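You operate a simulated robot arm through the tools that you are given. There is no shell and no other tool. Be economical: measure what you need, move in short steps, check, and stop when the job is done.

You run a simulated robot arm. Do the job below in one go: nothing can be reset, and whatever is moved stays where it is left.

## Task
Release the red stop, open the air and press the black-grip tray.
Fine: twist the grey collar under the stop; the tray lies in the orange-guard press; one full stroke with the guard down, and leave it down; settings, light and the other trays stay.
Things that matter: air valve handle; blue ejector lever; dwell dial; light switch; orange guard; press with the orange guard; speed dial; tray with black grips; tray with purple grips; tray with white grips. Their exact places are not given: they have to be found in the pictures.

The check looks at the end state, three seconds after you hand in, the way a careful person would. Anything else that was tipped, shoved, dropped, spilled or broken makes it a failure.

## Robot
A 7-joint arm with a two-finger parallel gripper on a trunk, on a base that drives. Base frame: it is fixed to the floor where the robot stands at the start and does not move with it; the origin is under the middle of the robot, x ahead of it, y to its left, z up. Readings come in mm, rad, newtons and seconds.
With the tool pointing down near the work surface it reaches from about 240 to 700 mm from the robot's upright axis, wherever it stands. Its first joint turns from -2.897 to 2.897 rad. Places, roughly: air valve handle [400, 100, 700]; blue ejector lever [400, 300, 1000]; dwell dial [600, -100, 900]; light switch [300, 200, 800]; orange guard [400, 500, 1300]; press with the orange guard [800, 300, 800]; speed dial [500, 400, 1700]. Payload 3.43 kg.
Tool frame: the origin (TCP) lies between the finger pads and is the grasp point; the fingertips stand 34 mm ahead of it; z points along the fingers, y is the line along which they close. Largest opening 128 mm; finger width 24, thickness 12; the body of the gripper, 48 by 130 mm, starts 96 mm behind the TCP.
Orientation is told as [roll, pitch, yaw] about the base's x, y, z axes, in that order, counted from this pose: with the fingers straight down and closing along the base's y, the tool's x points along the base's -x, its y along +y and its z along -z.

## Interface
- The arm moves only by the tool nudge_tool. Its argument "motion" is a list of rows, each a list of 3 entries, a list of its own where there are three numbers: the finger opening in mm, from 0 to 128, then the shift along the tool's x, y, z in mm, then the turn, a rotation vector about the tool's x, y, z in rad. In form: [[gripper, [tx, ty, tz], [wx, wy, wz]], ...]. A call has 1 to 10 rows; each row shifts and turns the commanded pose from where the row before left it, along the tool's axes as they then stand. Rows are played at 5 a second. More than 50 mm and 0.15 rad between two rows, or a gripper value outside its range, and nothing of the call is played. Where a pose cannot be reached the arm comes as near as it can. A force on the tool above 40 N (or 10 N above the force at the start of the call, whichever is more), or a blocked arm, ends the call early, and 0.2 s more pass. Each finger travels about 108 mm/s and halts on what it meets, pressing with about 27 N; the grip force reading is that of the motor and also rises with nothing between the fingers. The clock runs only during rows and for 0.2 s after the last one: add rows that do not move to give the fingers time. The reply holds the time, the measured pose of the TCP, the force on the tool along the base axes, the opening and the grip force, in the units named above and with some noise, with the torque about the TCP (base axes, N m) and any sound that the robot's microphone picked up.
- Cameras (640 x 400 px; columns grow to the right, rows downward): "scene" is now at [-11.8, 157.5, 1552.8]; the picture's right is [0.21, -0.98, 0.00], its down [-0.73, -0.16, -0.67] and it looks along [0.65, 0.14, -0.74] (base axes); focal length 214 px, centre (320, 200). "wrist" rides on the gripper at [76, -11, -160] in the tool frame; the picture's right is [0.15, 0.99, 0.00], its down [-0.88, 0.13, -0.46] and it looks along [-0.45, 0.07, 0.89] (tool axes); focal length 234 px, centre (320, 200).
- camera(camera): a new picture of that camera. The clock stands still meanwhile.
- lift_body(by): slides the trunk up (or, below 0, down) by that many mm; the arm and the scene camera ride with it, the base frame stays. It gives what a move gives, with no picture.
- steer(legs): drives the robot by 1 to 6 legs, each [ahead, left, turn to the left] in mm, mm and rad, along the robot's own axes; the way and the turn of a leg run together, so that a leg with both is an arc; at most 1500 mm and 3.142 rad a leg. The arm and the cameras ride along, it lands a little off, and it stops where it bumps. It gives what a move gives.
- pan_tilt(pan, tilt): turns the head with the scene camera to pan (to the left, within 1.501 rad either way) and tilt (down, from -0.506 to 1.204), counted from straight ahead of the robot. It gives what a move gives.
- measure_at(camera, pixels): for up to 12 pixels [column, row] of the newest picture of that camera ("zoom" is the newest enlarged one), the place [x, y, z] in the base frame of the surface seen there, good to about 2 mm. The clock stands still meanwhile.
- enlarge(camera, box): a new picture of the part [left, top, right, bottom] of that camera's present view, enlarged. The clock stands still meanwhile.
- finish_job(): hands the job in; it is judged then, once.

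Keep the steps short. Do not move on a guess: measure, check each grasp and each placing, and mend mistakes. In all there are 80 turns and 68 pictures (those below and enlarged ones count). Leave the gripper open and the arm clear of the work at the hand-in unless told otherwise, and finish with a single line.

The tools are called by a JSON object that holds its "op" and its "data". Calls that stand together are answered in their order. nudge_tool: Moves the arm, as the interface text tells. Its arguments: {"type":"object","properties":{"motion":{"type":"array"}},"required":["motion"]} The other tools are called the same way: lift_body (by) slides the trunk up or down; steer (legs) drives the base; pan_tilt (pan, tilt) turns the head that bears the scene camera; camera (camera) takes a picture; measure_at (camera, pixels) gives the place of the surface under pixels of a picture; enlarge (camera, box) takes an enlarged picture of a part of a camera's view; finish_job () hands the job in.

At the start:

```text
t: 0.0
position: [412.4, 94.0, 1395.3]
ee_rot: [0.0, 0.0, -0.001]
contact_force: [-1.2, -0.4, -0.9]
ft_torque: [-0.04, -0.01, -0.03]
grip_width: 128.0
grip_force: 0.1
trunk travel left (down, up): [-275.0, 49.0]
robot x, y, heading: [4.1, 1.9, -0.0]
head pan, tilt: [0.211, 0.838]
```

scene: 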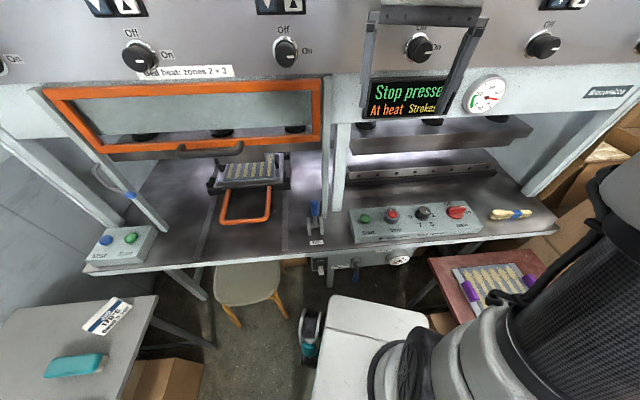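
wrist: 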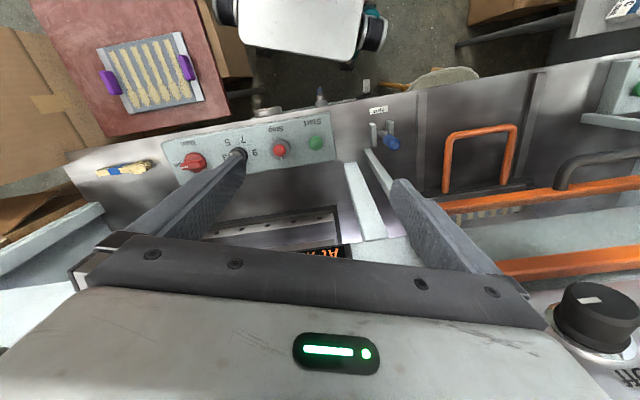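

I see a press with an orange guard on the left (tray tray with an orange handle in front), and a control box in the middle with buttons. I'll zoom in on the details first.

{"op": "enlarge", "data": {"camera": "scene", "box": [180, 140, 340, 240]}}

{"op": "enlarge", "data": {"camera": "scene", "box": [300, 180, 540, 330]}}

{"op": "enlarge", "data": {"camera": "scene", "box": [60, 200, 220, 300]}}

{"op": "enlarge", "data": {"camera": "scene", "box": [300, 0, 540, 150]}}

```text
4.00 times, centred on (260, 190) of scene
```

zoom: 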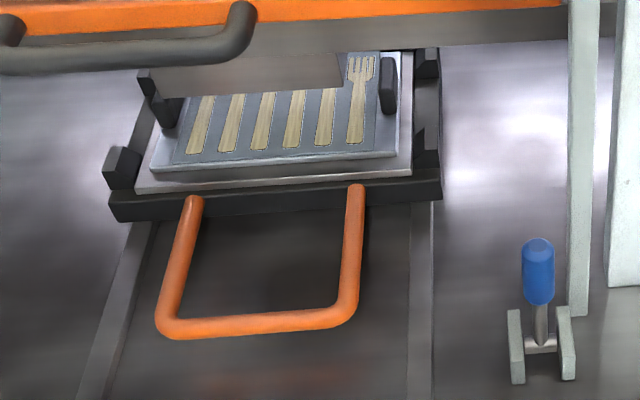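

```text
2.67 times, centred on (420, 255) of scene
```

zoom: 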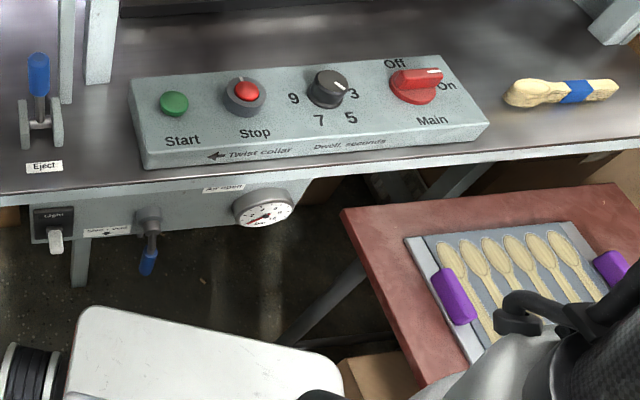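

```text
4.00 times, centred on (140, 250) of scene
```

zoom: 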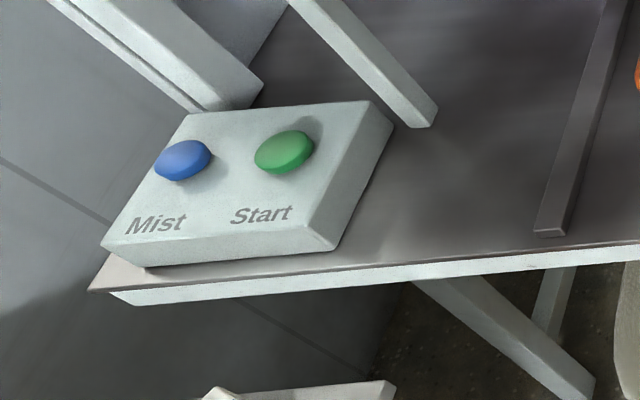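

```text
2.67 times, centred on (420, 75) of scene
```

zoom: 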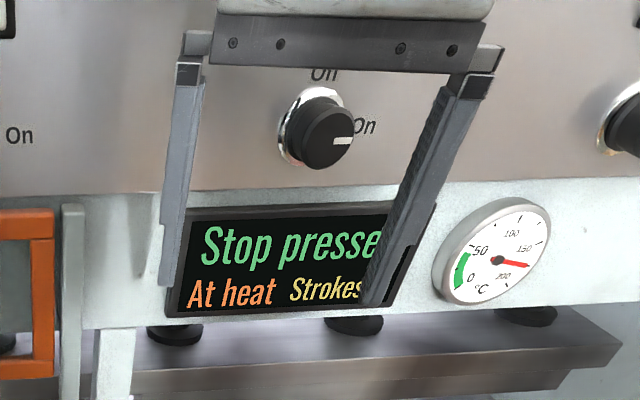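

I see "Stop pressed" on the display, a collar under the Stop, two Start buttons, and an air valve under the bench. Next I measure these places and look at the top panel.

{"op": "measure_at", "data": {"camera": "scene", "pixels": [[131, 237], [392, 213], [391, 222], [364, 217], [355, 270], [356, 279], [182, 149], [58, 95], [116, 150], [232, 220], [315, 207], [250, 170]]}}

{"op": "pan_tilt", "data": {"pan": 0.35, "tilt": 0.2}}

{"op": "camera", "data": {"camera": "scene"}}

```text
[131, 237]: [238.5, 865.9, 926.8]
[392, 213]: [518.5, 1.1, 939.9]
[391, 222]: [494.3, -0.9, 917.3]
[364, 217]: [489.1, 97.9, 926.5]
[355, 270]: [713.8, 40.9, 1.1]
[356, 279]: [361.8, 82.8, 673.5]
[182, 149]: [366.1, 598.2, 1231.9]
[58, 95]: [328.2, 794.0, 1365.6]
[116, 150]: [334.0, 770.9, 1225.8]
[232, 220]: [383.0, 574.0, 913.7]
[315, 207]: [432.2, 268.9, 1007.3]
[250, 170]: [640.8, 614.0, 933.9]
```

```text
t: 1.0
position: [412.3, 92.9, 1396.1]
ee_rot: [0.0, 0.0, 0.001]
contact_force: [-0.1, 0.4, 0.1]
ft_torque: [0.01, 0.0, 0.0]
grip_width: 128.1
grip_force: 0.0
trunk travel left (down, up): [-275.0, 49.0]
robot x, y, heading: [-1.6, -2.1, 0.002]
head pan, tilt: [0.351, 0.201]
```

```text
61 pictures are left
```

scene: 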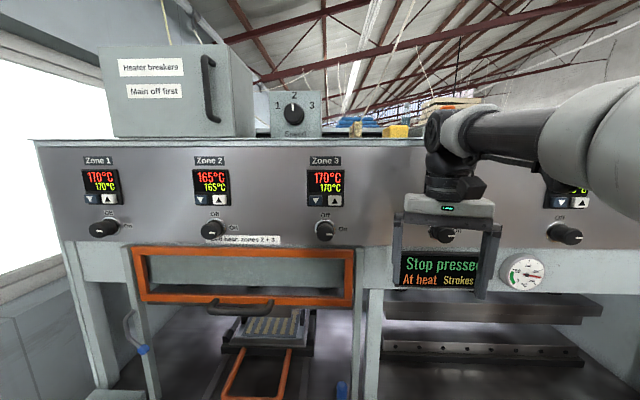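

The guard is up (its bottom edge at z≈1225). I zoom on its left rail with the blue part, and on the display.

{"op": "enlarge", "data": {"camera": "scene", "box": [100, 240, 356, 400]}}

{"op": "enlarge", "data": {"camera": "scene", "box": [60, 140, 380, 340]}}

{"op": "measure_at", "data": {"camera": "scene", "pixels": [[142, 349], [130, 322], [240, 309], [240, 297], [350, 270], [140, 270], [240, 252], [212, 300], [270, 302], [290, 110]]}}

```text
2.50 times, centred on (228, 320) of scene
```

zoom: 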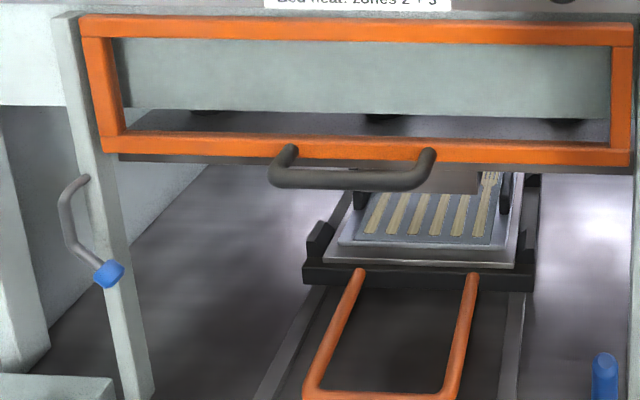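

```text
2.00 times, centred on (220, 240) of scene
```

zoom: 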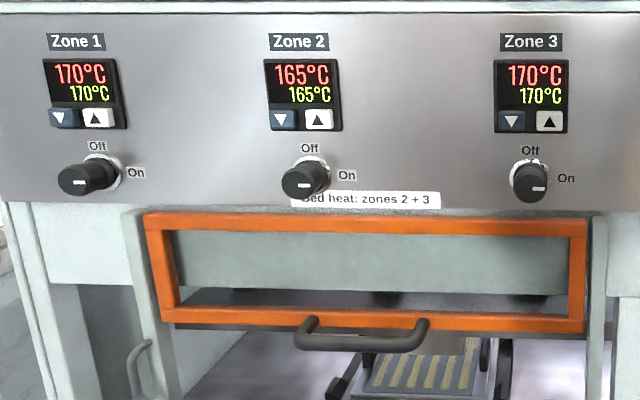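

```text
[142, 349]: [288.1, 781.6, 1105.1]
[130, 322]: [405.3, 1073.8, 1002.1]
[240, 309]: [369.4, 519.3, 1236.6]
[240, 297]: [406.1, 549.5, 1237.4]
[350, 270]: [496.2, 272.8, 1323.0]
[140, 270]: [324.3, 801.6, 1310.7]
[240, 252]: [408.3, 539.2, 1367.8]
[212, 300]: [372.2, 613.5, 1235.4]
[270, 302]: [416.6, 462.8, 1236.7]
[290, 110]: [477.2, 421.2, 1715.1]
```

The machine is turned about 0.31 rad from my axes. I now look down and to the left to find obstacles and the other Start box.

{"op": "pan_tilt", "data": {"pan": 0.7, "tilt": 0.75}}

{"op": "camera", "data": {"camera": "scene"}}

{"op": "enlarge", "data": {"camera": "scene", "box": [300, 100, 620, 300]}}

```text
t: 2.0
position: [412.4, 94.0, 1395.3]
ee_rot: [-0.001, 0.0, 0.002]
contact_force: [0.2, 0.2, -0.4]
ft_torque: [0.0, -0.01, 0.0]
grip_width: 128.0
grip_force: 0.0
trunk travel left (down, up): [-275.0, 49.0]
robot x, y, heading: [-2.9, 3.5, -0.003]
head pan, tilt: [0.7, 0.75]
```

```text
58 pictures are left
```

scene: 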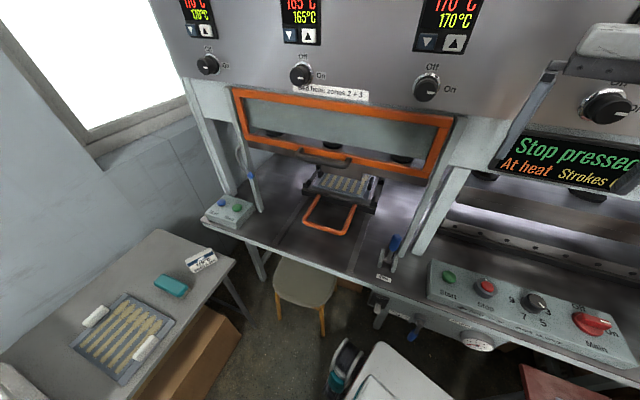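

```text
2.00 times, centred on (460, 200) of scene
```

zoom: 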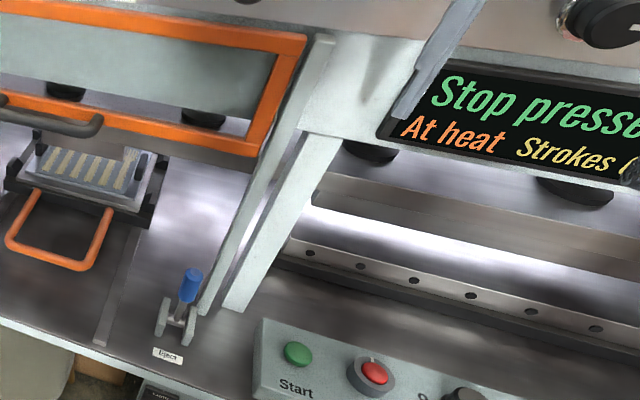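

White-grip tray is on the left desk. I read the card at (202,260) and the sliding parts, and measure positions for planning.

{"op": "enlarge", "data": {"camera": "scene", "box": [170, 230, 250, 280]}}

{"op": "enlarge", "data": {"camera": "scene", "box": [270, 130, 430, 250]}}

{"op": "measure_at", "data": {"camera": "scene", "pixels": [[222, 203], [237, 206], [257, 210], [320, 182], [377, 186], [311, 199], [354, 206], [330, 234], [332, 162], [285, 300], [320, 330], [205, 245]]}}

```text
8.00 times, centred on (210, 255) of scene
```

zoom: 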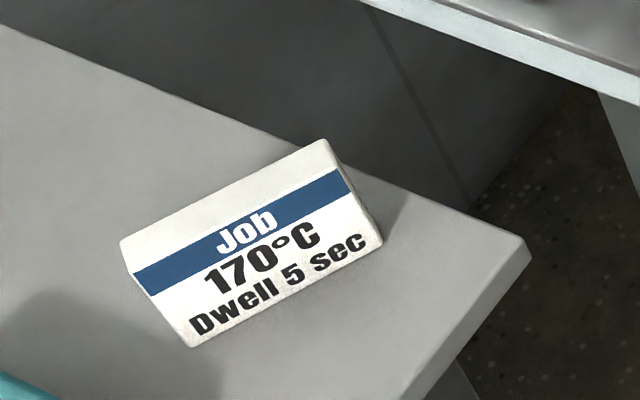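

```text
3.33 times, centred on (350, 190) of scene
```

zoom: 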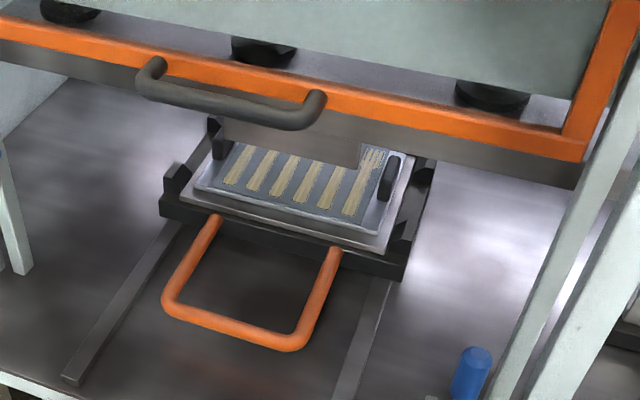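

```text
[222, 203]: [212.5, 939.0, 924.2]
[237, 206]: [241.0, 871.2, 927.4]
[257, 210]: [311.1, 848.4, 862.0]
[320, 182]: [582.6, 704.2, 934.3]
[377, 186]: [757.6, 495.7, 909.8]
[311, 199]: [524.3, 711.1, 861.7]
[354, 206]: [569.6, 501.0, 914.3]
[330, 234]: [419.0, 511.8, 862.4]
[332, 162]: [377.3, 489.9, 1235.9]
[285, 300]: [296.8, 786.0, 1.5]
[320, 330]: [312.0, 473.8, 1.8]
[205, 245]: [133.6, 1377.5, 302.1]
```

I check how the tray lies relative to the upper die by measuring in the last zoom.

{"op": "measure_at", "data": {"camera": "zoom", "pixels": [[225, 128], [350, 160], [205, 186], [372, 230], [430, 160], [215, 128], [180, 200], [405, 265], [75, 378], [170, 300], [290, 343], [560, 170]]}}

{"op": "pan_tilt", "data": {"pan": -0.1, "tilt": 1.15}}

{"op": "camera", "data": {"camera": "scene"}}

```text
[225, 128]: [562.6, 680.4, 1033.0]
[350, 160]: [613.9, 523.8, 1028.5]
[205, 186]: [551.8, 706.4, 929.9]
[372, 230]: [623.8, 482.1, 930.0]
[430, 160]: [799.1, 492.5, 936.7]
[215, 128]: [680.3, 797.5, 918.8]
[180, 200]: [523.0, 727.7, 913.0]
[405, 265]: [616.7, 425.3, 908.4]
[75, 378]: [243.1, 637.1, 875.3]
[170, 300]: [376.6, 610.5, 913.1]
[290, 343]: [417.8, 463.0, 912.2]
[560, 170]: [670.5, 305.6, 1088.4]
```

```text
t: 3.1
position: [412.6, 93.8, 1394.2]
ee_rot: [0.001, 0.001, -0.001]
contact_force: [0.1, 0.1, -0.1]
ft_torque: [0.0, -0.03, -0.01]
grip_width: 127.8
grip_force: 0.0
trunk travel left (down, up): [-275.0, 49.0]
robot x, y, heading: [0.6, -2.1, 0.001]
head pan, tilt: [-0.099, 1.15]
```

```text
54 pictures are left
```

scene: 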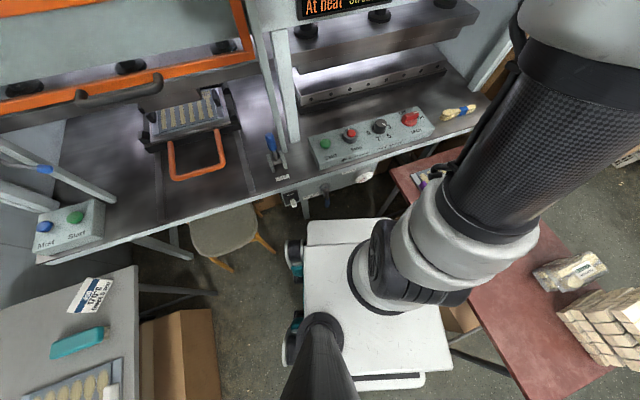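

The tray front (depth 743) lines up with the die front (745), so the carriage looks in place. Now zooms of the Stop collar and the valve.

{"op": "enlarge", "data": {"camera": "scene", "box": [270, 150, 390, 225]}}

{"op": "measure_at", "data": {"camera": "zoom", "pixels": [[285, 205], [300, 265], [297, 240], [250, 190], [190, 215], [110, 225], [500, 140], [285, 180]]}}

{"op": "enlarge", "data": {"camera": "scene", "box": [300, 105, 444, 195]}}

{"op": "measure_at", "data": {"camera": "zoom", "pixels": [[225, 120], [210, 130], [240, 130], [224, 140], [205, 150], [230, 150], [100, 170], [310, 165], [370, 93], [500, 60], [60, 165], [300, 195]]}}

```text
5.33 times, centred on (330, 188) of scene
```

zoom: 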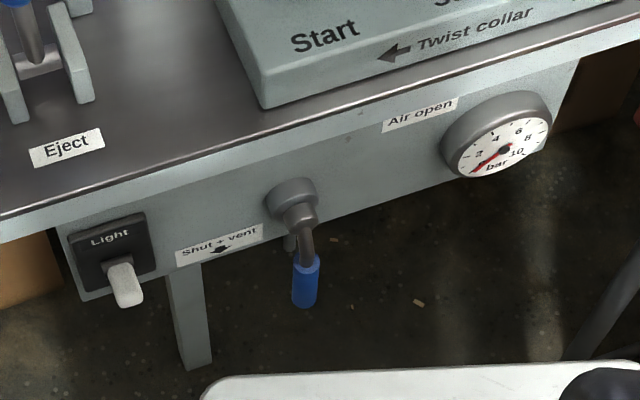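

```text
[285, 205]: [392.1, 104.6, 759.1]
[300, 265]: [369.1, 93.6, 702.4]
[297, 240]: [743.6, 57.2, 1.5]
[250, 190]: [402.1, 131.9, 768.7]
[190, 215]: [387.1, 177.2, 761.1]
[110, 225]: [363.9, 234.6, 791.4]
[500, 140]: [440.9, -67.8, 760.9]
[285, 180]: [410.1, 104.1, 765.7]
```

```text
4.44 times, centred on (372, 150) of scene
```

zoom: 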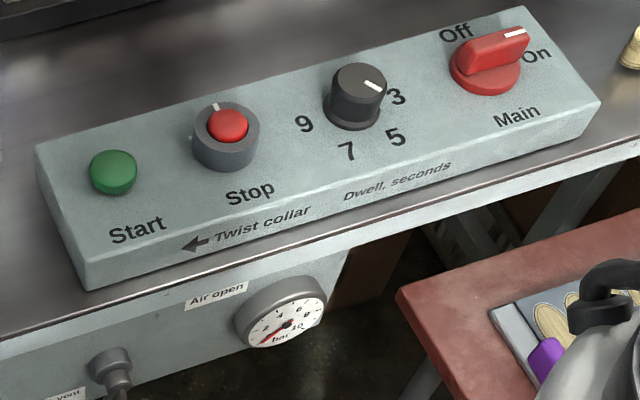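

```text
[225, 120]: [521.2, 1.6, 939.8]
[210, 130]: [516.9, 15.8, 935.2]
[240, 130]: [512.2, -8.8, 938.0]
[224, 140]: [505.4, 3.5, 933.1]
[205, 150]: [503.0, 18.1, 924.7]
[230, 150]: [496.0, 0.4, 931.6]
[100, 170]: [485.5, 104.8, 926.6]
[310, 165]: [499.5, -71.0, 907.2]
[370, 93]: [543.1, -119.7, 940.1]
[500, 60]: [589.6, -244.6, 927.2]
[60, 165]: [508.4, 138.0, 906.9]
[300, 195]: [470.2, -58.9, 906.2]
```

Stop at about (508,3,935), Start at (486,105,927), valve pivot about z 760 with its handle hanging down at "Shut + vent"; "Air open" is to its right. I lower the trunk by 200 mm, then look with the wrist camera.

{"op": "lift_body", "data": {"by": -200}}

{"op": "nudge_tool", "data": {"motion": [[80, [-30, -30, 0], [0, 0, 0]], [80, [-20, -30, 30], [0, 0, 0]], [80, [-10, -10, 40], [0, 0, 0]], [80, [0, 0, 0], [0, 0, 0]]]}}

{"op": "camera", "data": {"camera": "wrist"}}

```text
t: 5.3
position: [412.5, 92.5, 1196.1]
ee_rot: [0.0, 0.0, 0.001]
contact_force: [0.8, -0.2, -0.7]
ft_torque: [0.0, 0.01, 0.02]
grip_width: 127.9
grip_force: 0.1
trunk travel left (down, up): [-75.0, 249.0]
robot x, y, heading: [4.0, -1.4, -0.002]
head pan, tilt: [-0.099, 1.15]
```

```text
t: 6.3
position: [475.1, 21.8, 1125.7]
ee_rot: [0.0, 0.001, 0.0]
contact_force: [0.1, 0.0, -0.2]
ft_torque: [0.0, 0.02, -0.01]
grip_width: 79.9
grip_force: 0.0
trunk travel left (down, up): [-75.0, 249.0]
robot x, y, heading: [2.3, 1.2, 0.0]
head pan, tilt: [-0.099, 1.15]
```

```text
51 pictures are left
```

wrist: 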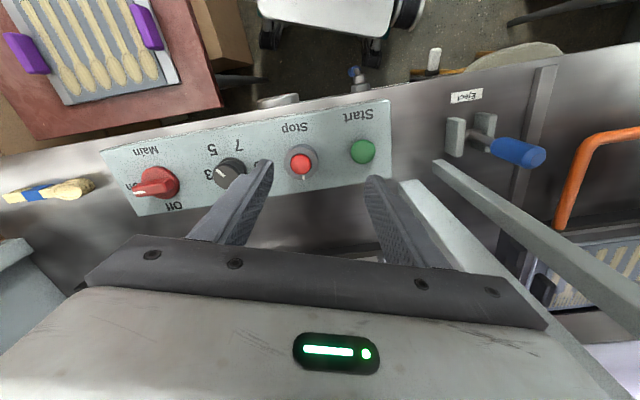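

I measure the Stop's collar and button rim in the wrist view near (300,162).

{"op": "enlarge", "data": {"camera": "wrist", "box": [250, 120, 346, 180]}}

{"op": "measure_at", "data": {"camera": "zoom", "pixels": [[330, 285], [330, 200], [240, 280], [435, 270], [340, 175], [340, 400], [350, 380], [225, 270], [450, 285]]}}

```text
6.67 times, centred on (298, 150) of wrist
```

zoom: 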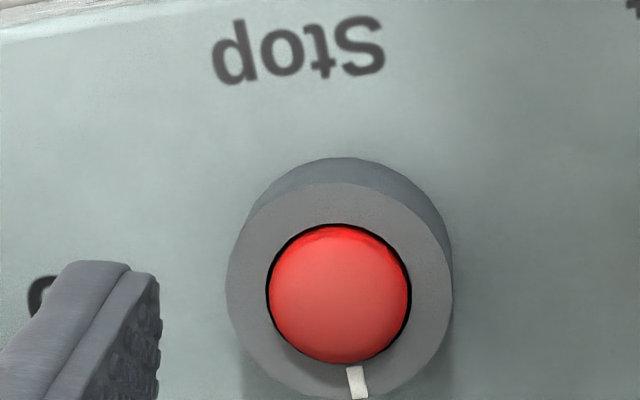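

```text
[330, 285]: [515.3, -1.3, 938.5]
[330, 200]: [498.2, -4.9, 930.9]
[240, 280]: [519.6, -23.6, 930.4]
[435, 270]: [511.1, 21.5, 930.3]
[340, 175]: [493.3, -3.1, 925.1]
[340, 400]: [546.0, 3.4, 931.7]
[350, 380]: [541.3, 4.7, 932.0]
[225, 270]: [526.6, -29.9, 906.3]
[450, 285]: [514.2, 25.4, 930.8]
```

Collar centre ≈ (517,0), radius ≈ 24, top z 931. I go down over it with the fingers 80 open, in two stages.

{"op": "nudge_tool", "data": {"motion": [[80, [-21, -11, 40], [0, 0, 0]], [80, [-21, -11, 40], [0, 0, 0]], [80, [0, 0, 40], [0, 0, 0]], [80, [0, 0, 30], [0, 0, 0]], [80, [0, 0, 28], [0, 0, 0]], [80, [0, 0, 0], [0, 0, 0]]]}}

{"op": "camera", "data": {"camera": "wrist"}}

```text
t: 7.7
position: [513.7, 0.1, 946.7]
ee_rot: [0.001, 0.001, 0.001]
contact_force: [0.8, -0.2, 0.0]
ft_torque: [0.04, 0.0, -0.01]
grip_width: 80.3
grip_force: 0.1
trunk travel left (down, up): [-75.0, 249.0]
robot x, y, heading: [1.3, 6.4, -0.001]
head pan, tilt: [-0.099, 1.15]
```

```text
49 pictures are left
```

wrist: 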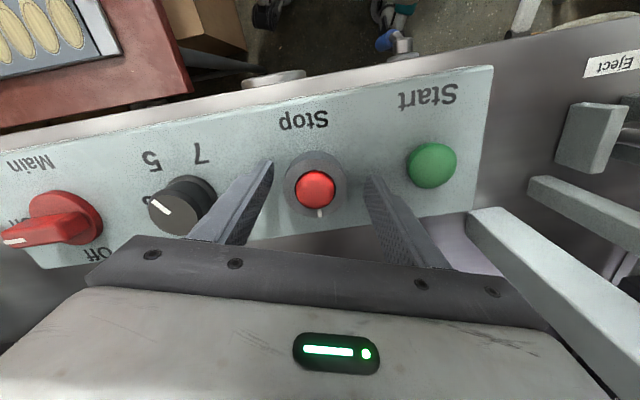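

The fingers straddle the collar. I close on it and check the opening.

{"op": "nudge_tool", "data": {"motion": [[60, [-3, 0, 0], [0, 0, 0]], [42, [0, 0, 0], [0, 0, 0]], [40, [0, 0, 0], [0, 0, 0]], [40, [0, 0, 0], [0, 0, 0]]]}}

```text
t: 8.7
position: [516.8, -1.5, 946.7]
ee_rot: [-0.004, -0.001, -0.002]
contact_force: [-3.5, -16.7, -0.4]
ft_torque: [-1.03, 0.13, -0.02]
grip_width: 53.6
grip_force: 44.7
trunk travel left (down, up): [-75.0, 249.0]
robot x, y, heading: [-3.0, -3.4, 0.003]
head pan, tilt: [-0.099, 1.15]
```

A side force of −17 N in y shows I'm slightly off centre; I shift 2 mm toward −y and let it settle.

{"op": "nudge_tool", "data": {"motion": [[44, [0, -2, 0], [0, 0, 0]], [40, [0, 0, 0], [0, 0, 0]], [40, [0, 0, 0], [0, 0, 0]]]}}

```text
t: 9.5
position: [517.9, -1.5, 947.6]
ee_rot: [0.002, 0.003, 0.001]
contact_force: [-6.7, -15.0, -12.1]
ft_torque: [-0.71, -0.45, -0.12]
grip_width: 53.6
grip_force: 45.1
trunk travel left (down, up): [-75.0, 249.0]
robot x, y, heading: [-0.2, 0.7, 0.001]
head pan, tilt: [-0.099, 1.15]
```

It is gripped (53.6 mm). I twist clockwise seen from above (the arrow at the front points left), in small steps.

{"op": "nudge_tool", "data": {"motion": [[40, [0, 0, 0], [0, 0, 0.1]], [40, [0, 0, 0], [0, 0, 0.1]], [40, [0, 0, 0], [0, 0, 0.1]], [40, [0, 0, 0], [0, 0, 0.1]], [40, [0, 0, 0], [0, 0, 0]]]}}

{"op": "enlarge", "data": {"camera": "wrist", "box": [220, 110, 412, 230]}}

```text
t: 10.7
position: [518.1, 0.2, 947.9]
ee_rot: [0.004, 0.0, -0.401]
contact_force: [-3.2, -9.9, -7.3]
ft_torque: [-0.49, 0.24, -0.02]
grip_width: 53.1
grip_force: 45.6
trunk travel left (down, up): [-75.0, 249.0]
robot x, y, heading: [-1.3, 1.5, 0.0]
head pan, tilt: [-0.099, 1.15]
```

```text
3.33 times, centred on (316, 170) of wrist
```

zoom: 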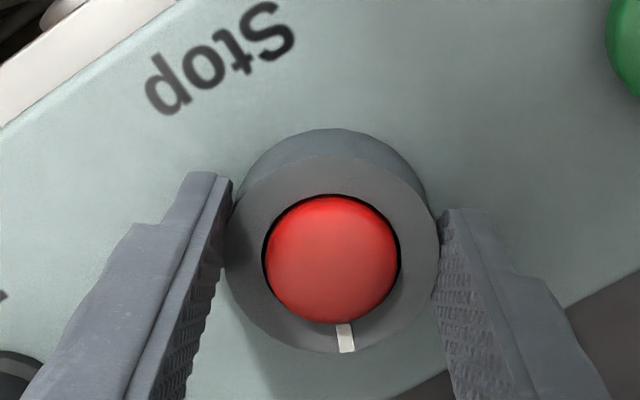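

The white mark has kept its place relative to the fingers, so the collar turns with me. I go on.

{"op": "nudge_tool", "data": {"motion": [[40, [0, 0, 0], [0, 0, 0.1]], [40, [0, 0, 0], [0, 0, 0.1]], [40, [0, 0, 0], [0, 0, 0.1]], [40, [0, 0, 0], [0, 0, 0.1]], [40, [0, 0, 0], [0, 0, 0]]]}}

{"op": "enlarge", "data": {"camera": "wrist", "box": [220, 110, 412, 230]}}

```text
t: 11.9
position: [518.3, 1.3, 947.9]
ee_rot: [0.002, -0.002, -0.796]
contact_force: [-1.8, 2.3, -4.6]
ft_torque: [-0.09, -0.05, 1.52]
grip_width: 52.8
grip_force: 44.6
trunk travel left (down, up): [-75.0, 249.0]
robot x, y, heading: [4.0, 2.8, 0.001]
head pan, tilt: [-0.099, 1.15]
```

```text
3.33 times, centred on (316, 170) of wrist
```

zoom: 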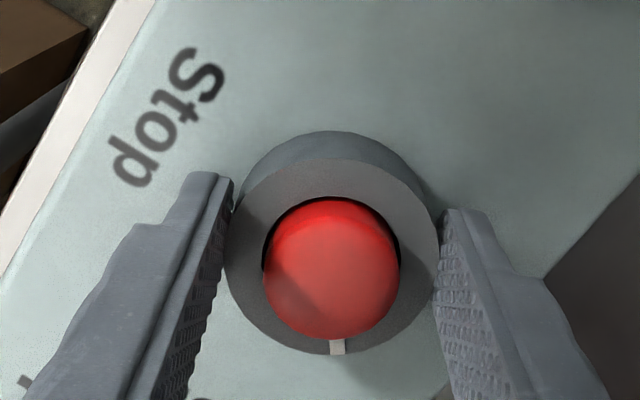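

The button has risen and the torque reached 1.5 N m – released. I open, move up and check the display.

{"op": "nudge_tool", "data": {"motion": [[60, [0, 0, 0], [0, 0, 0]], [80, [0, 0, 0], [0, 0, 0]], [80, [0, 0, -40], [0, 0, 0]], [80, [0, 0, -45], [0, 0, -0.13]], [80, [0, 0, -45], [0, 0, -0.13]], [80, [0, 0, 0], [0, 0, -0.13]], [40, [0, 0, 0], [0, 0, -0.13]]]}}

{"op": "pan_tilt", "data": {"pan": 0.1, "tilt": 0.5}}

{"op": "camera", "data": {"camera": "scene"}}

{"op": "enlarge", "data": {"camera": "wrist", "box": [160, 80, 480, 280]}}

```text
t: 13.5
position: [518.9, -1.2, 1078.1]
ee_rot: [0.0, -0.001, -0.279]
contact_force: [0.5, -1.0, -0.5]
ft_torque: [0.0, 0.01, 0.0]
grip_width: 40.0
grip_force: 0.1
trunk travel left (down, up): [-75.0, 249.0]
robot x, y, heading: [-4.1, 2.4, -0.001]
head pan, tilt: [-0.099, 1.15]
```

```text
t: 14.5
position: [517.1, -0.2, 1077.8]
ee_rot: [0.0, 0.0, -0.282]
contact_force: [-0.1, -0.2, 0.8]
ft_torque: [0.01, 0.03, 0.02]
grip_width: 39.8
grip_force: 0.1
trunk travel left (down, up): [-75.0, 249.0]
robot x, y, heading: [-1.3, -5.3, 0.001]
head pan, tilt: [0.099, 0.499]
```

```text
46 pictures are left
```

scene: 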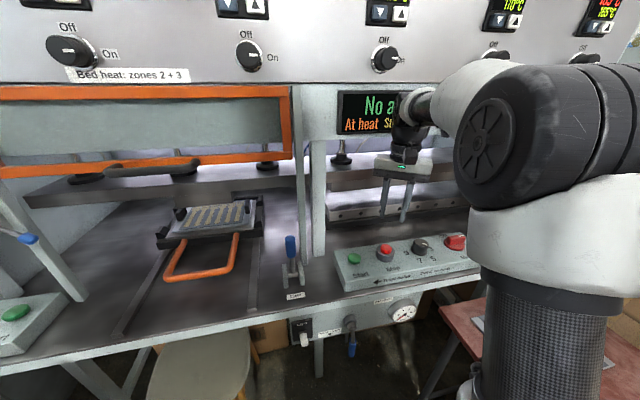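

```text
2.00 times, centred on (320, 180) of wrist
```

zoom: 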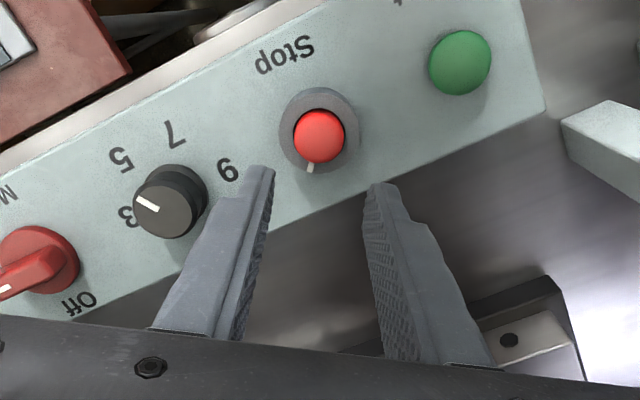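

The display now reads "No a(ir)". Next the valve at (350,335): zoom and measure it.

{"op": "enlarge", "data": {"camera": "scene", "box": [280, 280, 440, 380]}}

{"op": "measure_at", "data": {"camera": "zoom", "pixels": [[282, 165], [280, 185], [285, 215], [287, 240], [287, 260], [288, 275], [274, 260], [301, 260], [95, 240], [210, 190], [400, 90], [490, 125]]}}

```text
4.00 times, centred on (360, 330) of scene
```

zoom: 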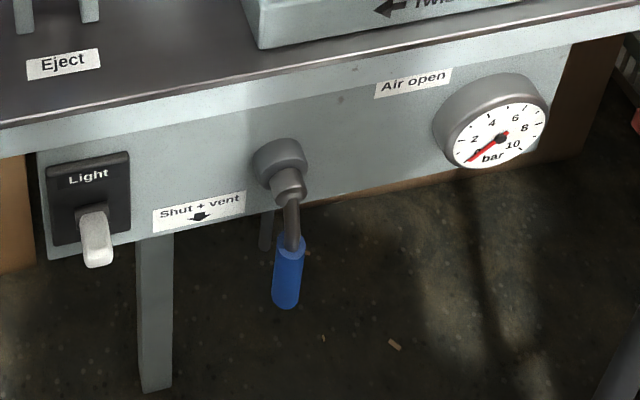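

```text
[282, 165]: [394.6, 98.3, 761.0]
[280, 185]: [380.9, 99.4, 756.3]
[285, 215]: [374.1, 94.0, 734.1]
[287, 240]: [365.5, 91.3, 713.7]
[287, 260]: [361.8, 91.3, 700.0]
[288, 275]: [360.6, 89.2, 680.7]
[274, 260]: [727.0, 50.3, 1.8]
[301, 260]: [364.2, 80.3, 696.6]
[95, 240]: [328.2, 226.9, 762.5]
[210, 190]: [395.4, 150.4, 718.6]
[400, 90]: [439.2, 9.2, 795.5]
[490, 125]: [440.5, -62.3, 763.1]
```

Valve: pivot about (381,99,755), handle hanging to z≈665; opening means a quarter turn toward the right. I need the tool horizontal from the front, so I must back the robot up; I check behind first.

{"op": "pan_tilt", "data": {"pan": -1.5, "tilt": 0.8}}

{"op": "camera", "data": {"camera": "scene"}}

{"op": "pan_tilt", "data": {"pan": 1.5, "tilt": 0.8}}

{"op": "camera", "data": {"camera": "scene"}}

```text
t: 16.2
position: [519.4, -0.9, 1078.1]
ee_rot: [0.0, 0.0, -0.28]
contact_force: [-0.7, 0.2, 0.5]
ft_torque: [0.02, 0.0, 0.0]
grip_width: 40.0
grip_force: 0.0
trunk travel left (down, up): [-75.0, 249.0]
robot x, y, heading: [-3.8, -0.6, -0.001]
head pan, tilt: [-1.499, 0.799]
```

```text
43 pictures are left
```

scene: 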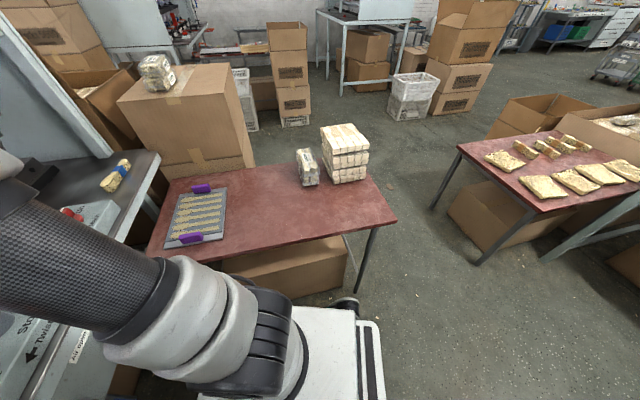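

```text
t: 18.8
position: [518.1, 0.9, 1077.6]
ee_rot: [0.0, -0.001, -0.282]
contact_force: [-0.5, 0.2, -0.4]
ft_torque: [-0.02, 0.02, 0.01]
grip_width: 40.1
grip_force: 0.1
trunk travel left (down, up): [-75.0, 249.0]
robot x, y, heading: [-1.5, 2.5, 0.003]
head pan, tilt: [1.499, 0.799]
```

```text
42 pictures are left
```

scene: 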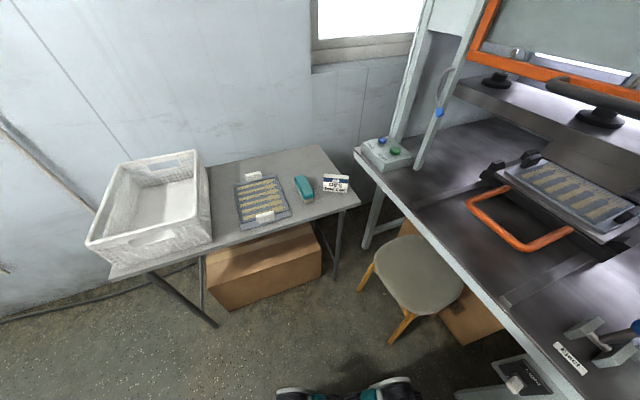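

Behind the robot is open floor. I measure stool and desk edges for later driving, then back up 250 mm and turn left 0.31 rad to face the machine squarely.

{"op": "measure_at", "data": {"camera": "scene", "pixels": [[375, 265], [400, 310], [395, 338], [440, 310], [458, 290], [359, 203], [320, 290], [215, 325], [362, 290], [340, 270], [396, 152], [383, 142]]}}

{"op": "steer", "data": {"legs": [[-250, 0, 0], [0, 0, 0.31]]}}

```text
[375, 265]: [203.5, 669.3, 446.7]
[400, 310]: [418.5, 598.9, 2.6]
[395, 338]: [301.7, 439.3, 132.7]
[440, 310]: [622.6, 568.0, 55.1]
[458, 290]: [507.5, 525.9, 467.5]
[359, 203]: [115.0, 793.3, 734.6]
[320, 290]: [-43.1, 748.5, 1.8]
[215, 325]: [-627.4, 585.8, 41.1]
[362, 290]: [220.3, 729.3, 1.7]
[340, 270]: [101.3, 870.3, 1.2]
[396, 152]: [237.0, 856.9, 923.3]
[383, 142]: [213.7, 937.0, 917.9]
```

```text
t: 21.6
position: [236.8, 160.1, 1077.8]
ee_rot: [0.001, -0.002, 0.034]
contact_force: [0.7, 0.2, 0.7]
ft_torque: [-0.02, 0.0, 0.02]
grip_width: 39.7
grip_force: 0.1
trunk travel left (down, up): [-75.0, 249.0]
robot x, y, heading: [-253.7, -2.7, 0.318]
head pan, tilt: [1.499, 0.799]
```

The robot now faces the machine. I close the fingers, square up the yaw, and tip the tool up to horizontal in small steps.

{"op": "nudge_tool", "data": {"motion": [[0, [0, 0, 0], [0, 0, -0.14]], [0, [0, 0, 0], [0, 0, -0.137]], [0, [0, 0, 0], [0, -0.14, 0]], [0, [0, 0, 0], [0, -0.14, 0]], [0, [0, 0, 0], [0, -0.14, 0]], [0, [0, 0, 0], [0, -0.14, 0]], [0, [0, 0, 0], [0, -0.14, 0]], [0, [0, 0, 0], [0, -0.14, 0]]]}}

{"op": "nudge_tool", "data": {"motion": [[0, [0, 0, 0], [0, -0.14, 0]], [0, [0, 0, 0], [0, -0.14, 0]], [0, [0, 0, 0], [0, -0.14, 0]], [0, [0, 0, 0], [0, -0.14, 0]], [0, [0, 0, 0], [0, -0.12, 0]]]}}

{"op": "pan_tilt", "data": {"pan": 0.1, "tilt": 0.8}}

{"op": "camera", "data": {"camera": "scene"}}

```text
t: 23.4
position: [236.5, 159.9, 1078.4]
ee_rot: [-0.001, -0.84, 0.312]
contact_force: [0.3, 0.7, 0.0]
ft_torque: [0.01, -0.02, 0.02]
grip_width: 0.0
grip_force: 27.0
trunk travel left (down, up): [-75.0, 249.0]
robot x, y, heading: [-258.1, 3.1, 0.315]
head pan, tilt: [1.499, 0.799]
```

```text
t: 24.6
position: [249.5, 162.7, 1082.7]
ee_rot: [0.004, -1.52, 0.308]
contact_force: [-1.1, 0.0, 0.6]
ft_torque: [-0.01, 0.0, -0.01]
grip_width: 0.0
grip_force: 27.1
out of reach, approached as far as the arm can: row 5
trunk travel left (down, up): [-75.0, 249.0]
robot x, y, heading: [-255.9, -1.9, 0.314]
head pan, tilt: [1.499, 0.799]
```

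```text
t: 26.2
position: [248.0, 163.2, 1082.4]
ee_rot: [0.008, -1.518, 0.305]
contact_force: [-0.2, 0.0, 0.9]
ft_torque: [0.02, -0.04, -0.03]
grip_width: 0.0
grip_force: 26.7
trunk travel left (down, up): [-75.0, 249.0]
robot x, y, heading: [-256.1, -3.9, 0.32]
head pan, tilt: [0.099, 0.799]
```

```text
41 pictures are left
```

scene: 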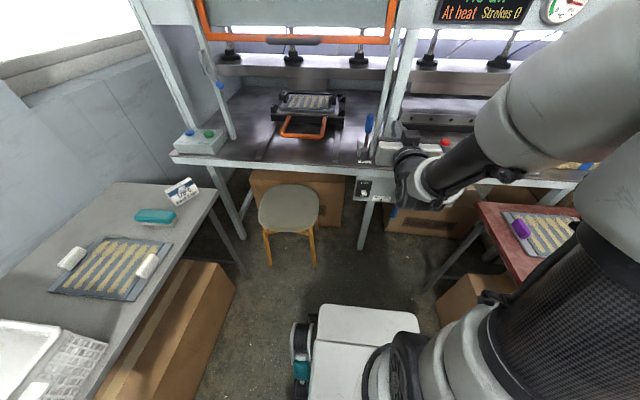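

Nearly horizontal; the wrist is at its limit. I lower the trunk the last 75 mm and settle for a tool about 20° below horizontal.

{"op": "lift_body", "data": {"by": -75}}

{"op": "nudge_tool", "data": {"motion": [[0, [0, 0, 0], [0, 0.14, 0]], [0, [0, 0, 0], [0, 0.14, 0]], [0, [0, 0, 0], [0, 0.04, 0]], [0, [0, 0, 0], [0, 0, 0]]]}}

```text
t: 27.3
position: [247.7, 163.0, 1006.9]
ee_rot: [0.01, -1.518, 0.303]
contact_force: [0.5, -0.4, -0.7]
ft_torque: [-0.02, 0.0, -0.03]
grip_width: 0.1
grip_force: 27.2
trunk travel left (down, up): [0.0, 324.0]
robot x, y, heading: [-256.0, -2.9, 0.312]
head pan, tilt: [0.099, 0.799]
```

```text
t: 28.3
position: [249.5, 163.8, 1006.8]
ee_rot: [0.001, -1.198, 0.313]
contact_force: [-0.3, 1.1, 0.3]
ft_torque: [0.01, -0.04, 0.02]
grip_width: 0.1
grip_force: 26.7
trunk travel left (down, up): [0.0, 324.0]
robot x, y, heading: [-255.3, 1.0, 0.314]
head pan, tilt: [0.099, 0.799]
```

Tool is at pitch −1.2. Now down about 305 mm and right about 58, staying well in front of the bench.

{"op": "nudge_tool", "data": {"motion": [[0, [35.8, -7.3, 13.9], [0, 0, 0]], [0, [35.8, -7.3, 13.9], [0, 0, 0]], [0, [35.8, -7.3, 13.9], [0, 0, 0]], [0, [35.8, -7.3, 13.9], [0, 0, 0]], [0, [35.8, -7.3, 13.9], [0, 0, 0]], [0, [35.8, -7.3, 13.9], [0, 0, 0]], [0, [35.8, -7.3, 13.9], [0, 0, 0]], [0, [35.8, -7.3, 13.9], [0, 0, 0]], [0, [0, 0, 0], [0, 0, 0]]]}}

{"op": "pan_tilt", "data": {"pan": -0.1, "tilt": 0.7}}

{"op": "camera", "data": {"camera": "wrist"}}

{"op": "camera", "data": {"camera": "scene"}}

```text
t: 30.3
position: [266.3, 105.4, 697.7]
ee_rot: [0.001, -1.199, 0.313]
contact_force: [0.3, -0.7, -0.2]
ft_torque: [0.01, 0.01, 0.01]
grip_width: 0.0
grip_force: 27.6
trunk travel left (down, up): [0.0, 324.0]
robot x, y, heading: [-254.4, 2.3, 0.318]
head pan, tilt: [0.099, 0.799]
```

```text
t: 31.0
position: [266.4, 104.8, 698.4]
ee_rot: [0.001, -1.199, 0.312]
contact_force: [-0.6, 0.9, 0.3]
ft_torque: [0.01, 0.02, 0.03]
grip_width: 0.0
grip_force: 26.8
trunk travel left (down, up): [0.0, 324.0]
robot x, y, heading: [-256.9, -0.2, 0.314]
head pan, tilt: [-0.099, 0.7]
```

```text
40 pictures are left
```

wrist: 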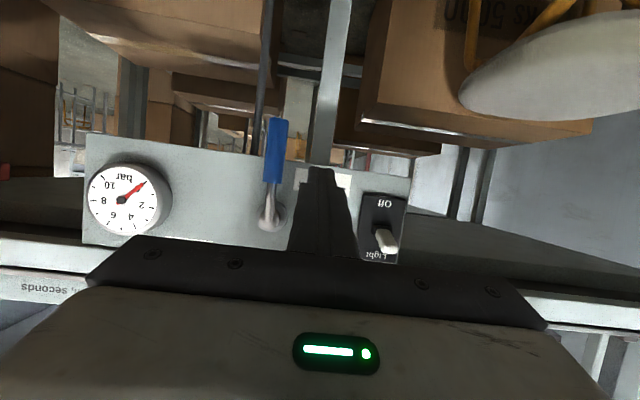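

```text
39 pictures are left
```

scene: 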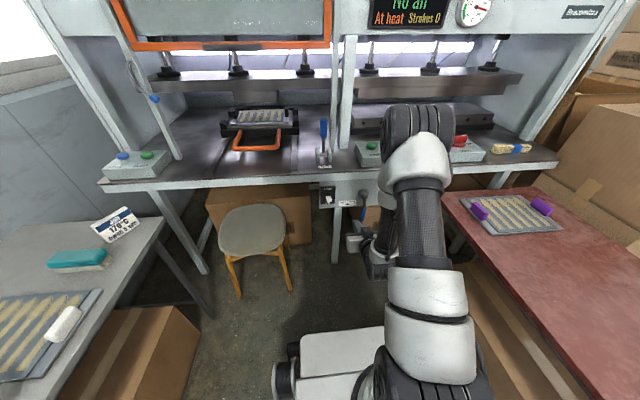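

The closed fingers are left of the handle (wrist picture is upside-down). I measure the handle from this view.

{"op": "measure_at", "data": {"camera": "wrist", "pixels": [[277, 122], [275, 150], [273, 178], [270, 200], [272, 225], [388, 240], [285, 150], [320, 175], [125, 200]]}}

```text
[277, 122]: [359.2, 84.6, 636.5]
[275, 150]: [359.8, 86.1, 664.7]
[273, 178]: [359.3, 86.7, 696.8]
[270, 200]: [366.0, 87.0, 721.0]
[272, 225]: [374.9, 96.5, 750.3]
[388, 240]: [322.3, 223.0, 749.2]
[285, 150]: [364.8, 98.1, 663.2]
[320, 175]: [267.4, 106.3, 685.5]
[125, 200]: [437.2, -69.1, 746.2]
```

Grip is centred at s≈29, z 630–710, pivot z≈755. I move the fingertips in beside it (left of it), 77 mm forward, slightly right.

{"op": "nudge_tool", "data": {"motion": [[0, [-7, -5, 25.5], [0, 0, 0]], [0, [-7, -5, 25.5], [0, 0, 0]], [0, [-7, -5, 25.5], [0, 0, 0]], [0, [0, 0, 0], [0, 0, 0]]]}}

{"op": "camera", "data": {"camera": "wrist"}}

```text
t: 32.0
position: [346.1, 116.9, 693.4]
ee_rot: [0.002, -1.198, 0.31]
contact_force: [-0.6, 0.6, 0.6]
ft_torque: [0.04, -0.01, -0.03]
grip_width: 0.2
grip_force: 27.4
trunk travel left (down, up): [0.0, 324.0]
robot x, y, heading: [-257.2, -0.7, 0.312]
head pan, tilt: [-0.099, 0.7]
```

```text
38 pictures are left
```

wrist: 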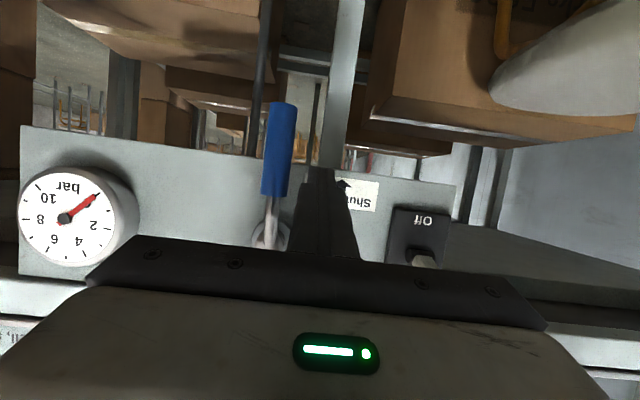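

Fingers are beside the grip. I push right along the arc, in two parts.

{"op": "nudge_tool", "data": {"motion": [[0, [0, -10, 0], [0, 0, 0]], [0, [3, -19, 1.2], [0, 0, 0]], [0, [-1.6, -19, -0.6], [0, 0, 0]], [0, [-6, -18, -2.3], [0, 0, 0]], [0, [0, 0, 0], [0, 0, 0]]]}}

{"op": "camera", "data": {"camera": "wrist"}}

```text
t: 33.2
position: [366.5, 54.7, 696.6]
ee_rot: [0.001, -1.199, 0.31]
contact_force: [-0.9, -1.4, -0.7]
ft_torque: [0.02, 0.01, 0.0]
grip_width: 0.2
grip_force: 27.3
trunk travel left (down, up): [0.0, 324.0]
robot x, y, heading: [-256.5, 0.8, 0.318]
head pan, tilt: [-0.099, 0.7]
```

```text
37 pictures are left
```

wrist: 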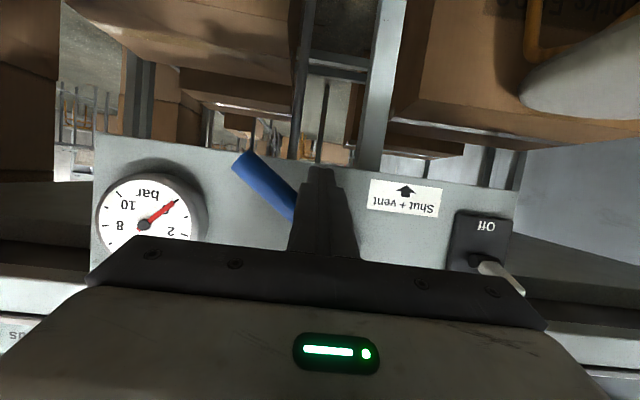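

The handle is swinging, about 45° now. I continue along the arc, up and right.

{"op": "nudge_tool", "data": {"motion": [[0, [-10.3, -15.7, -4], [0, 0, 0]], [0, [-13.6, -12.3, -5.3], [0, 0, 0]], [0, [-16.2, -8, -6.3], [0, 0, 0]], [0, [0, 0, 0], [0, 0, 0]]]}}

{"op": "camera", "data": {"camera": "wrist"}}

```text
t: 34.2
position: [371.3, 21.0, 728.4]
ee_rot: [0.016, -1.165, 0.299]
contact_force: [-1.1, 0.8, -9.1]
ft_torque: [-0.06, 0.11, -0.06]
grip_width: 0.0
grip_force: 26.8
trunk travel left (down, up): [0.0, 324.0]
robot x, y, heading: [-253.9, -1.8, 0.319]
head pan, tilt: [-0.099, 0.7]
stopped in row 4: the force on the tool passed its limit at 42 N (the readings are from after the stop); the commanded pose is now the measured one
```

```text
36 pictures are left
```

wrist: 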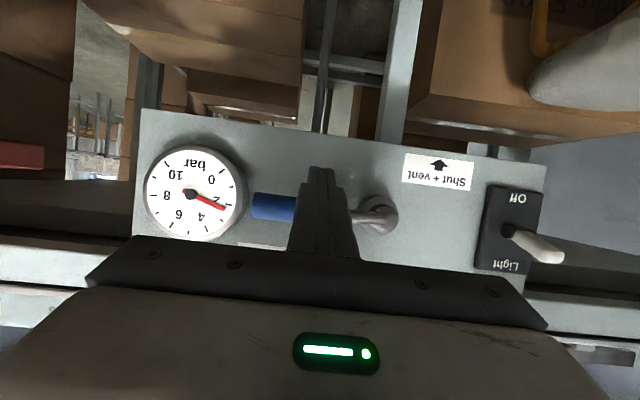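

The handle is horizontal at its stop and the gauge is rising. I drop slightly, back out and look at gauge and display.

{"op": "nudge_tool", "data": {"motion": [[0, [14, 0, 5], [0, 0, 0]], [0, [12, 0, -28], [0, 0, 0]], [0, [12, 0, -35], [0, 0, 0]], [0, [0, 0, -40], [0, 0, 0]], [0, [0, 0, 0], [0, 0, 0]], [0, [0, 0, 0], [0, 0, 0]]]}}

{"op": "camera", "data": {"camera": "wrist"}}

{"op": "pan_tilt", "data": {"pan": 0.15, "tilt": 0.25}}

{"op": "camera", "data": {"camera": "scene"}}

```text
t: 35.6
position: [276.0, -12.6, 734.0]
ee_rot: [0.014, -1.175, 0.302]
contact_force: [-0.2, -0.4, -0.5]
ft_torque: [0.0, -0.04, -0.03]
grip_width: 0.0
grip_force: 27.0
trunk travel left (down, up): [0.0, 324.0]
robot x, y, heading: [-254.1, -1.3, 0.315]
head pan, tilt: [-0.099, 0.7]
```

```text
35 pictures are left
```

wrist: 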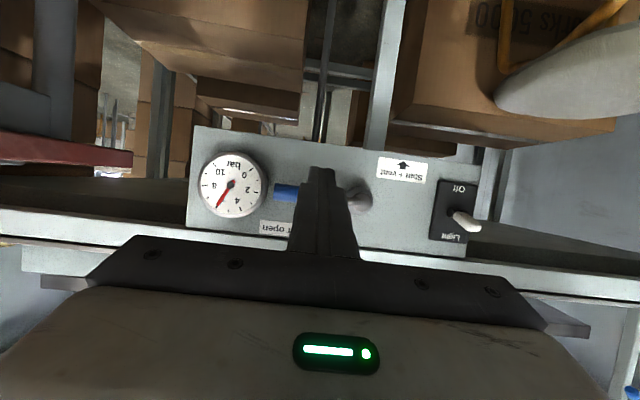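

```text
t: 36.5
position: [276.3, -12.2, 734.9]
ee_rot: [0.015, -1.175, 0.301]
contact_force: [0.4, 0.1, -0.8]
ft_torque: [-0.03, 0.0, -0.02]
grip_width: 0.1
grip_force: 27.0
trunk travel left (down, up): [0.0, 324.0]
robot x, y, heading: [-255.1, -2.9, 0.313]
head pan, tilt: [0.15, 0.25]
```

```text
34 pictures are left
```

scene: 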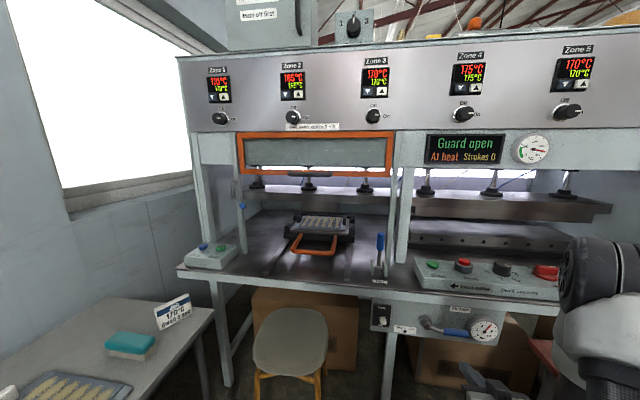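

Gauge about 6 bar, display says "Guard open". I inspect the blue-tipped grey rod on the left guard rail at (241,205), which might be a latch.

{"op": "enlarge", "data": {"camera": "scene", "box": [176, 120, 304, 280]}}

{"op": "enlarge", "data": {"camera": "scene", "box": [230, 115, 422, 235]}}

{"op": "measure_at", "data": {"camera": "zoom", "pixels": [[210, 182], [270, 188], [340, 182], [270, 178], [50, 180], [530, 175], [40, 60], [540, 55], [290, 65], [570, 180]]}}

```text
2.50 times, centred on (240, 200) of scene
```

zoom: 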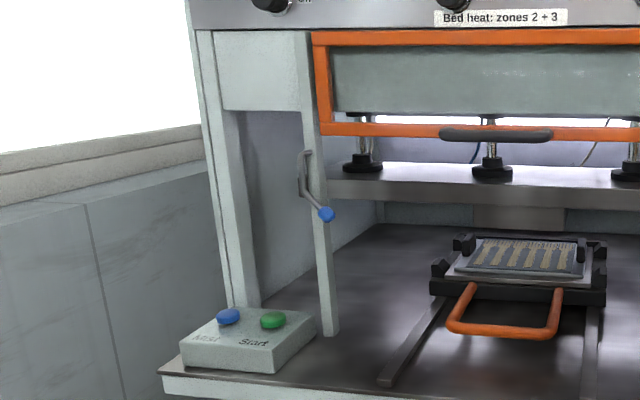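

```text
3.33 times, centred on (326, 175) of scene
```

zoom: 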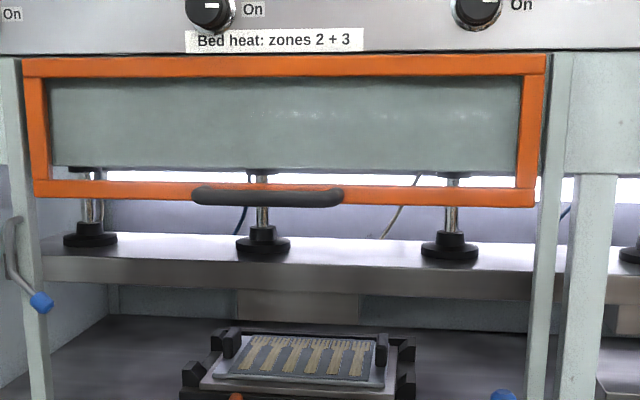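

```text
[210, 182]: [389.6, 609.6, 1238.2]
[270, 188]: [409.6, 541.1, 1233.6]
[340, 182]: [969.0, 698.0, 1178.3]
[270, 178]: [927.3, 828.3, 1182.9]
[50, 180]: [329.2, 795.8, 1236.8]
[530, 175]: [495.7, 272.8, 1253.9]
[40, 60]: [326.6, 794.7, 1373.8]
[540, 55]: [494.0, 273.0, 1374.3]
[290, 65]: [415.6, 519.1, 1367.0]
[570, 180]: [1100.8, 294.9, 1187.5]
```

The rod is just a mist nozzle. To lower the guard I'll grip its black handle (centre ≈ (369,530,1236)) with a horizontal tool and vertically closing fingers. First I raise the trunk so the arm clears the bench.

{"op": "lift_body", "data": {"by": 270}}

{"op": "pan_tilt", "data": {"pan": 0.4, "tilt": 1.0}}

{"op": "camera", "data": {"camera": "scene"}}

```text
t: 39.2
position: [276.6, -12.7, 1005.1]
ee_rot: [0.013, -1.175, 0.301]
contact_force: [0.1, -0.6, -0.4]
ft_torque: [0.0, 0.02, 0.0]
grip_width: 0.0
grip_force: 27.4
trunk travel left (down, up): [-270.0, 54.0]
robot x, y, heading: [-257.5, 0.6, 0.31]
head pan, tilt: [0.15, 0.25]
```

```text
t: 40.3
position: [277.4, -11.8, 1005.2]
ee_rot: [0.013, -1.175, 0.304]
contact_force: [-1.0, -0.2, -0.7]
ft_torque: [0.02, 0.03, -0.02]
grip_width: 0.0
grip_force: 27.0
trunk travel left (down, up): [-270.0, 54.0]
robot x, y, heading: [-258.2, 0.1, 0.319]
head pan, tilt: [0.4, 1.0]
```

```text
31 pictures are left
```

scene: 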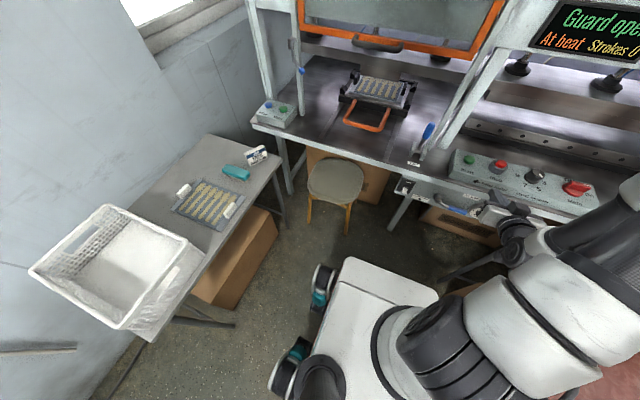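

I measure the base outline and the nearby stool and desk edges for clearance.

{"op": "measure_at", "data": {"camera": "scene", "pixels": [[345, 260], [437, 297], [324, 300], [316, 272], [283, 372], [308, 200], [345, 235], [235, 327], [290, 185], [250, 282], [238, 215]]}}

```text
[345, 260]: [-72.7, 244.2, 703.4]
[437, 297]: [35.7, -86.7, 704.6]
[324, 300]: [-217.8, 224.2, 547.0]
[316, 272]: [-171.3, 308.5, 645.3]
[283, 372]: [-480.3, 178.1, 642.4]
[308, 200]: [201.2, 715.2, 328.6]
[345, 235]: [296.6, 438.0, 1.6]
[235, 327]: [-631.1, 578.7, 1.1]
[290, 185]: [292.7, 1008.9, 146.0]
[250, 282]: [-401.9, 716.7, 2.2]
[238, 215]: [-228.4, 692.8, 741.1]
```

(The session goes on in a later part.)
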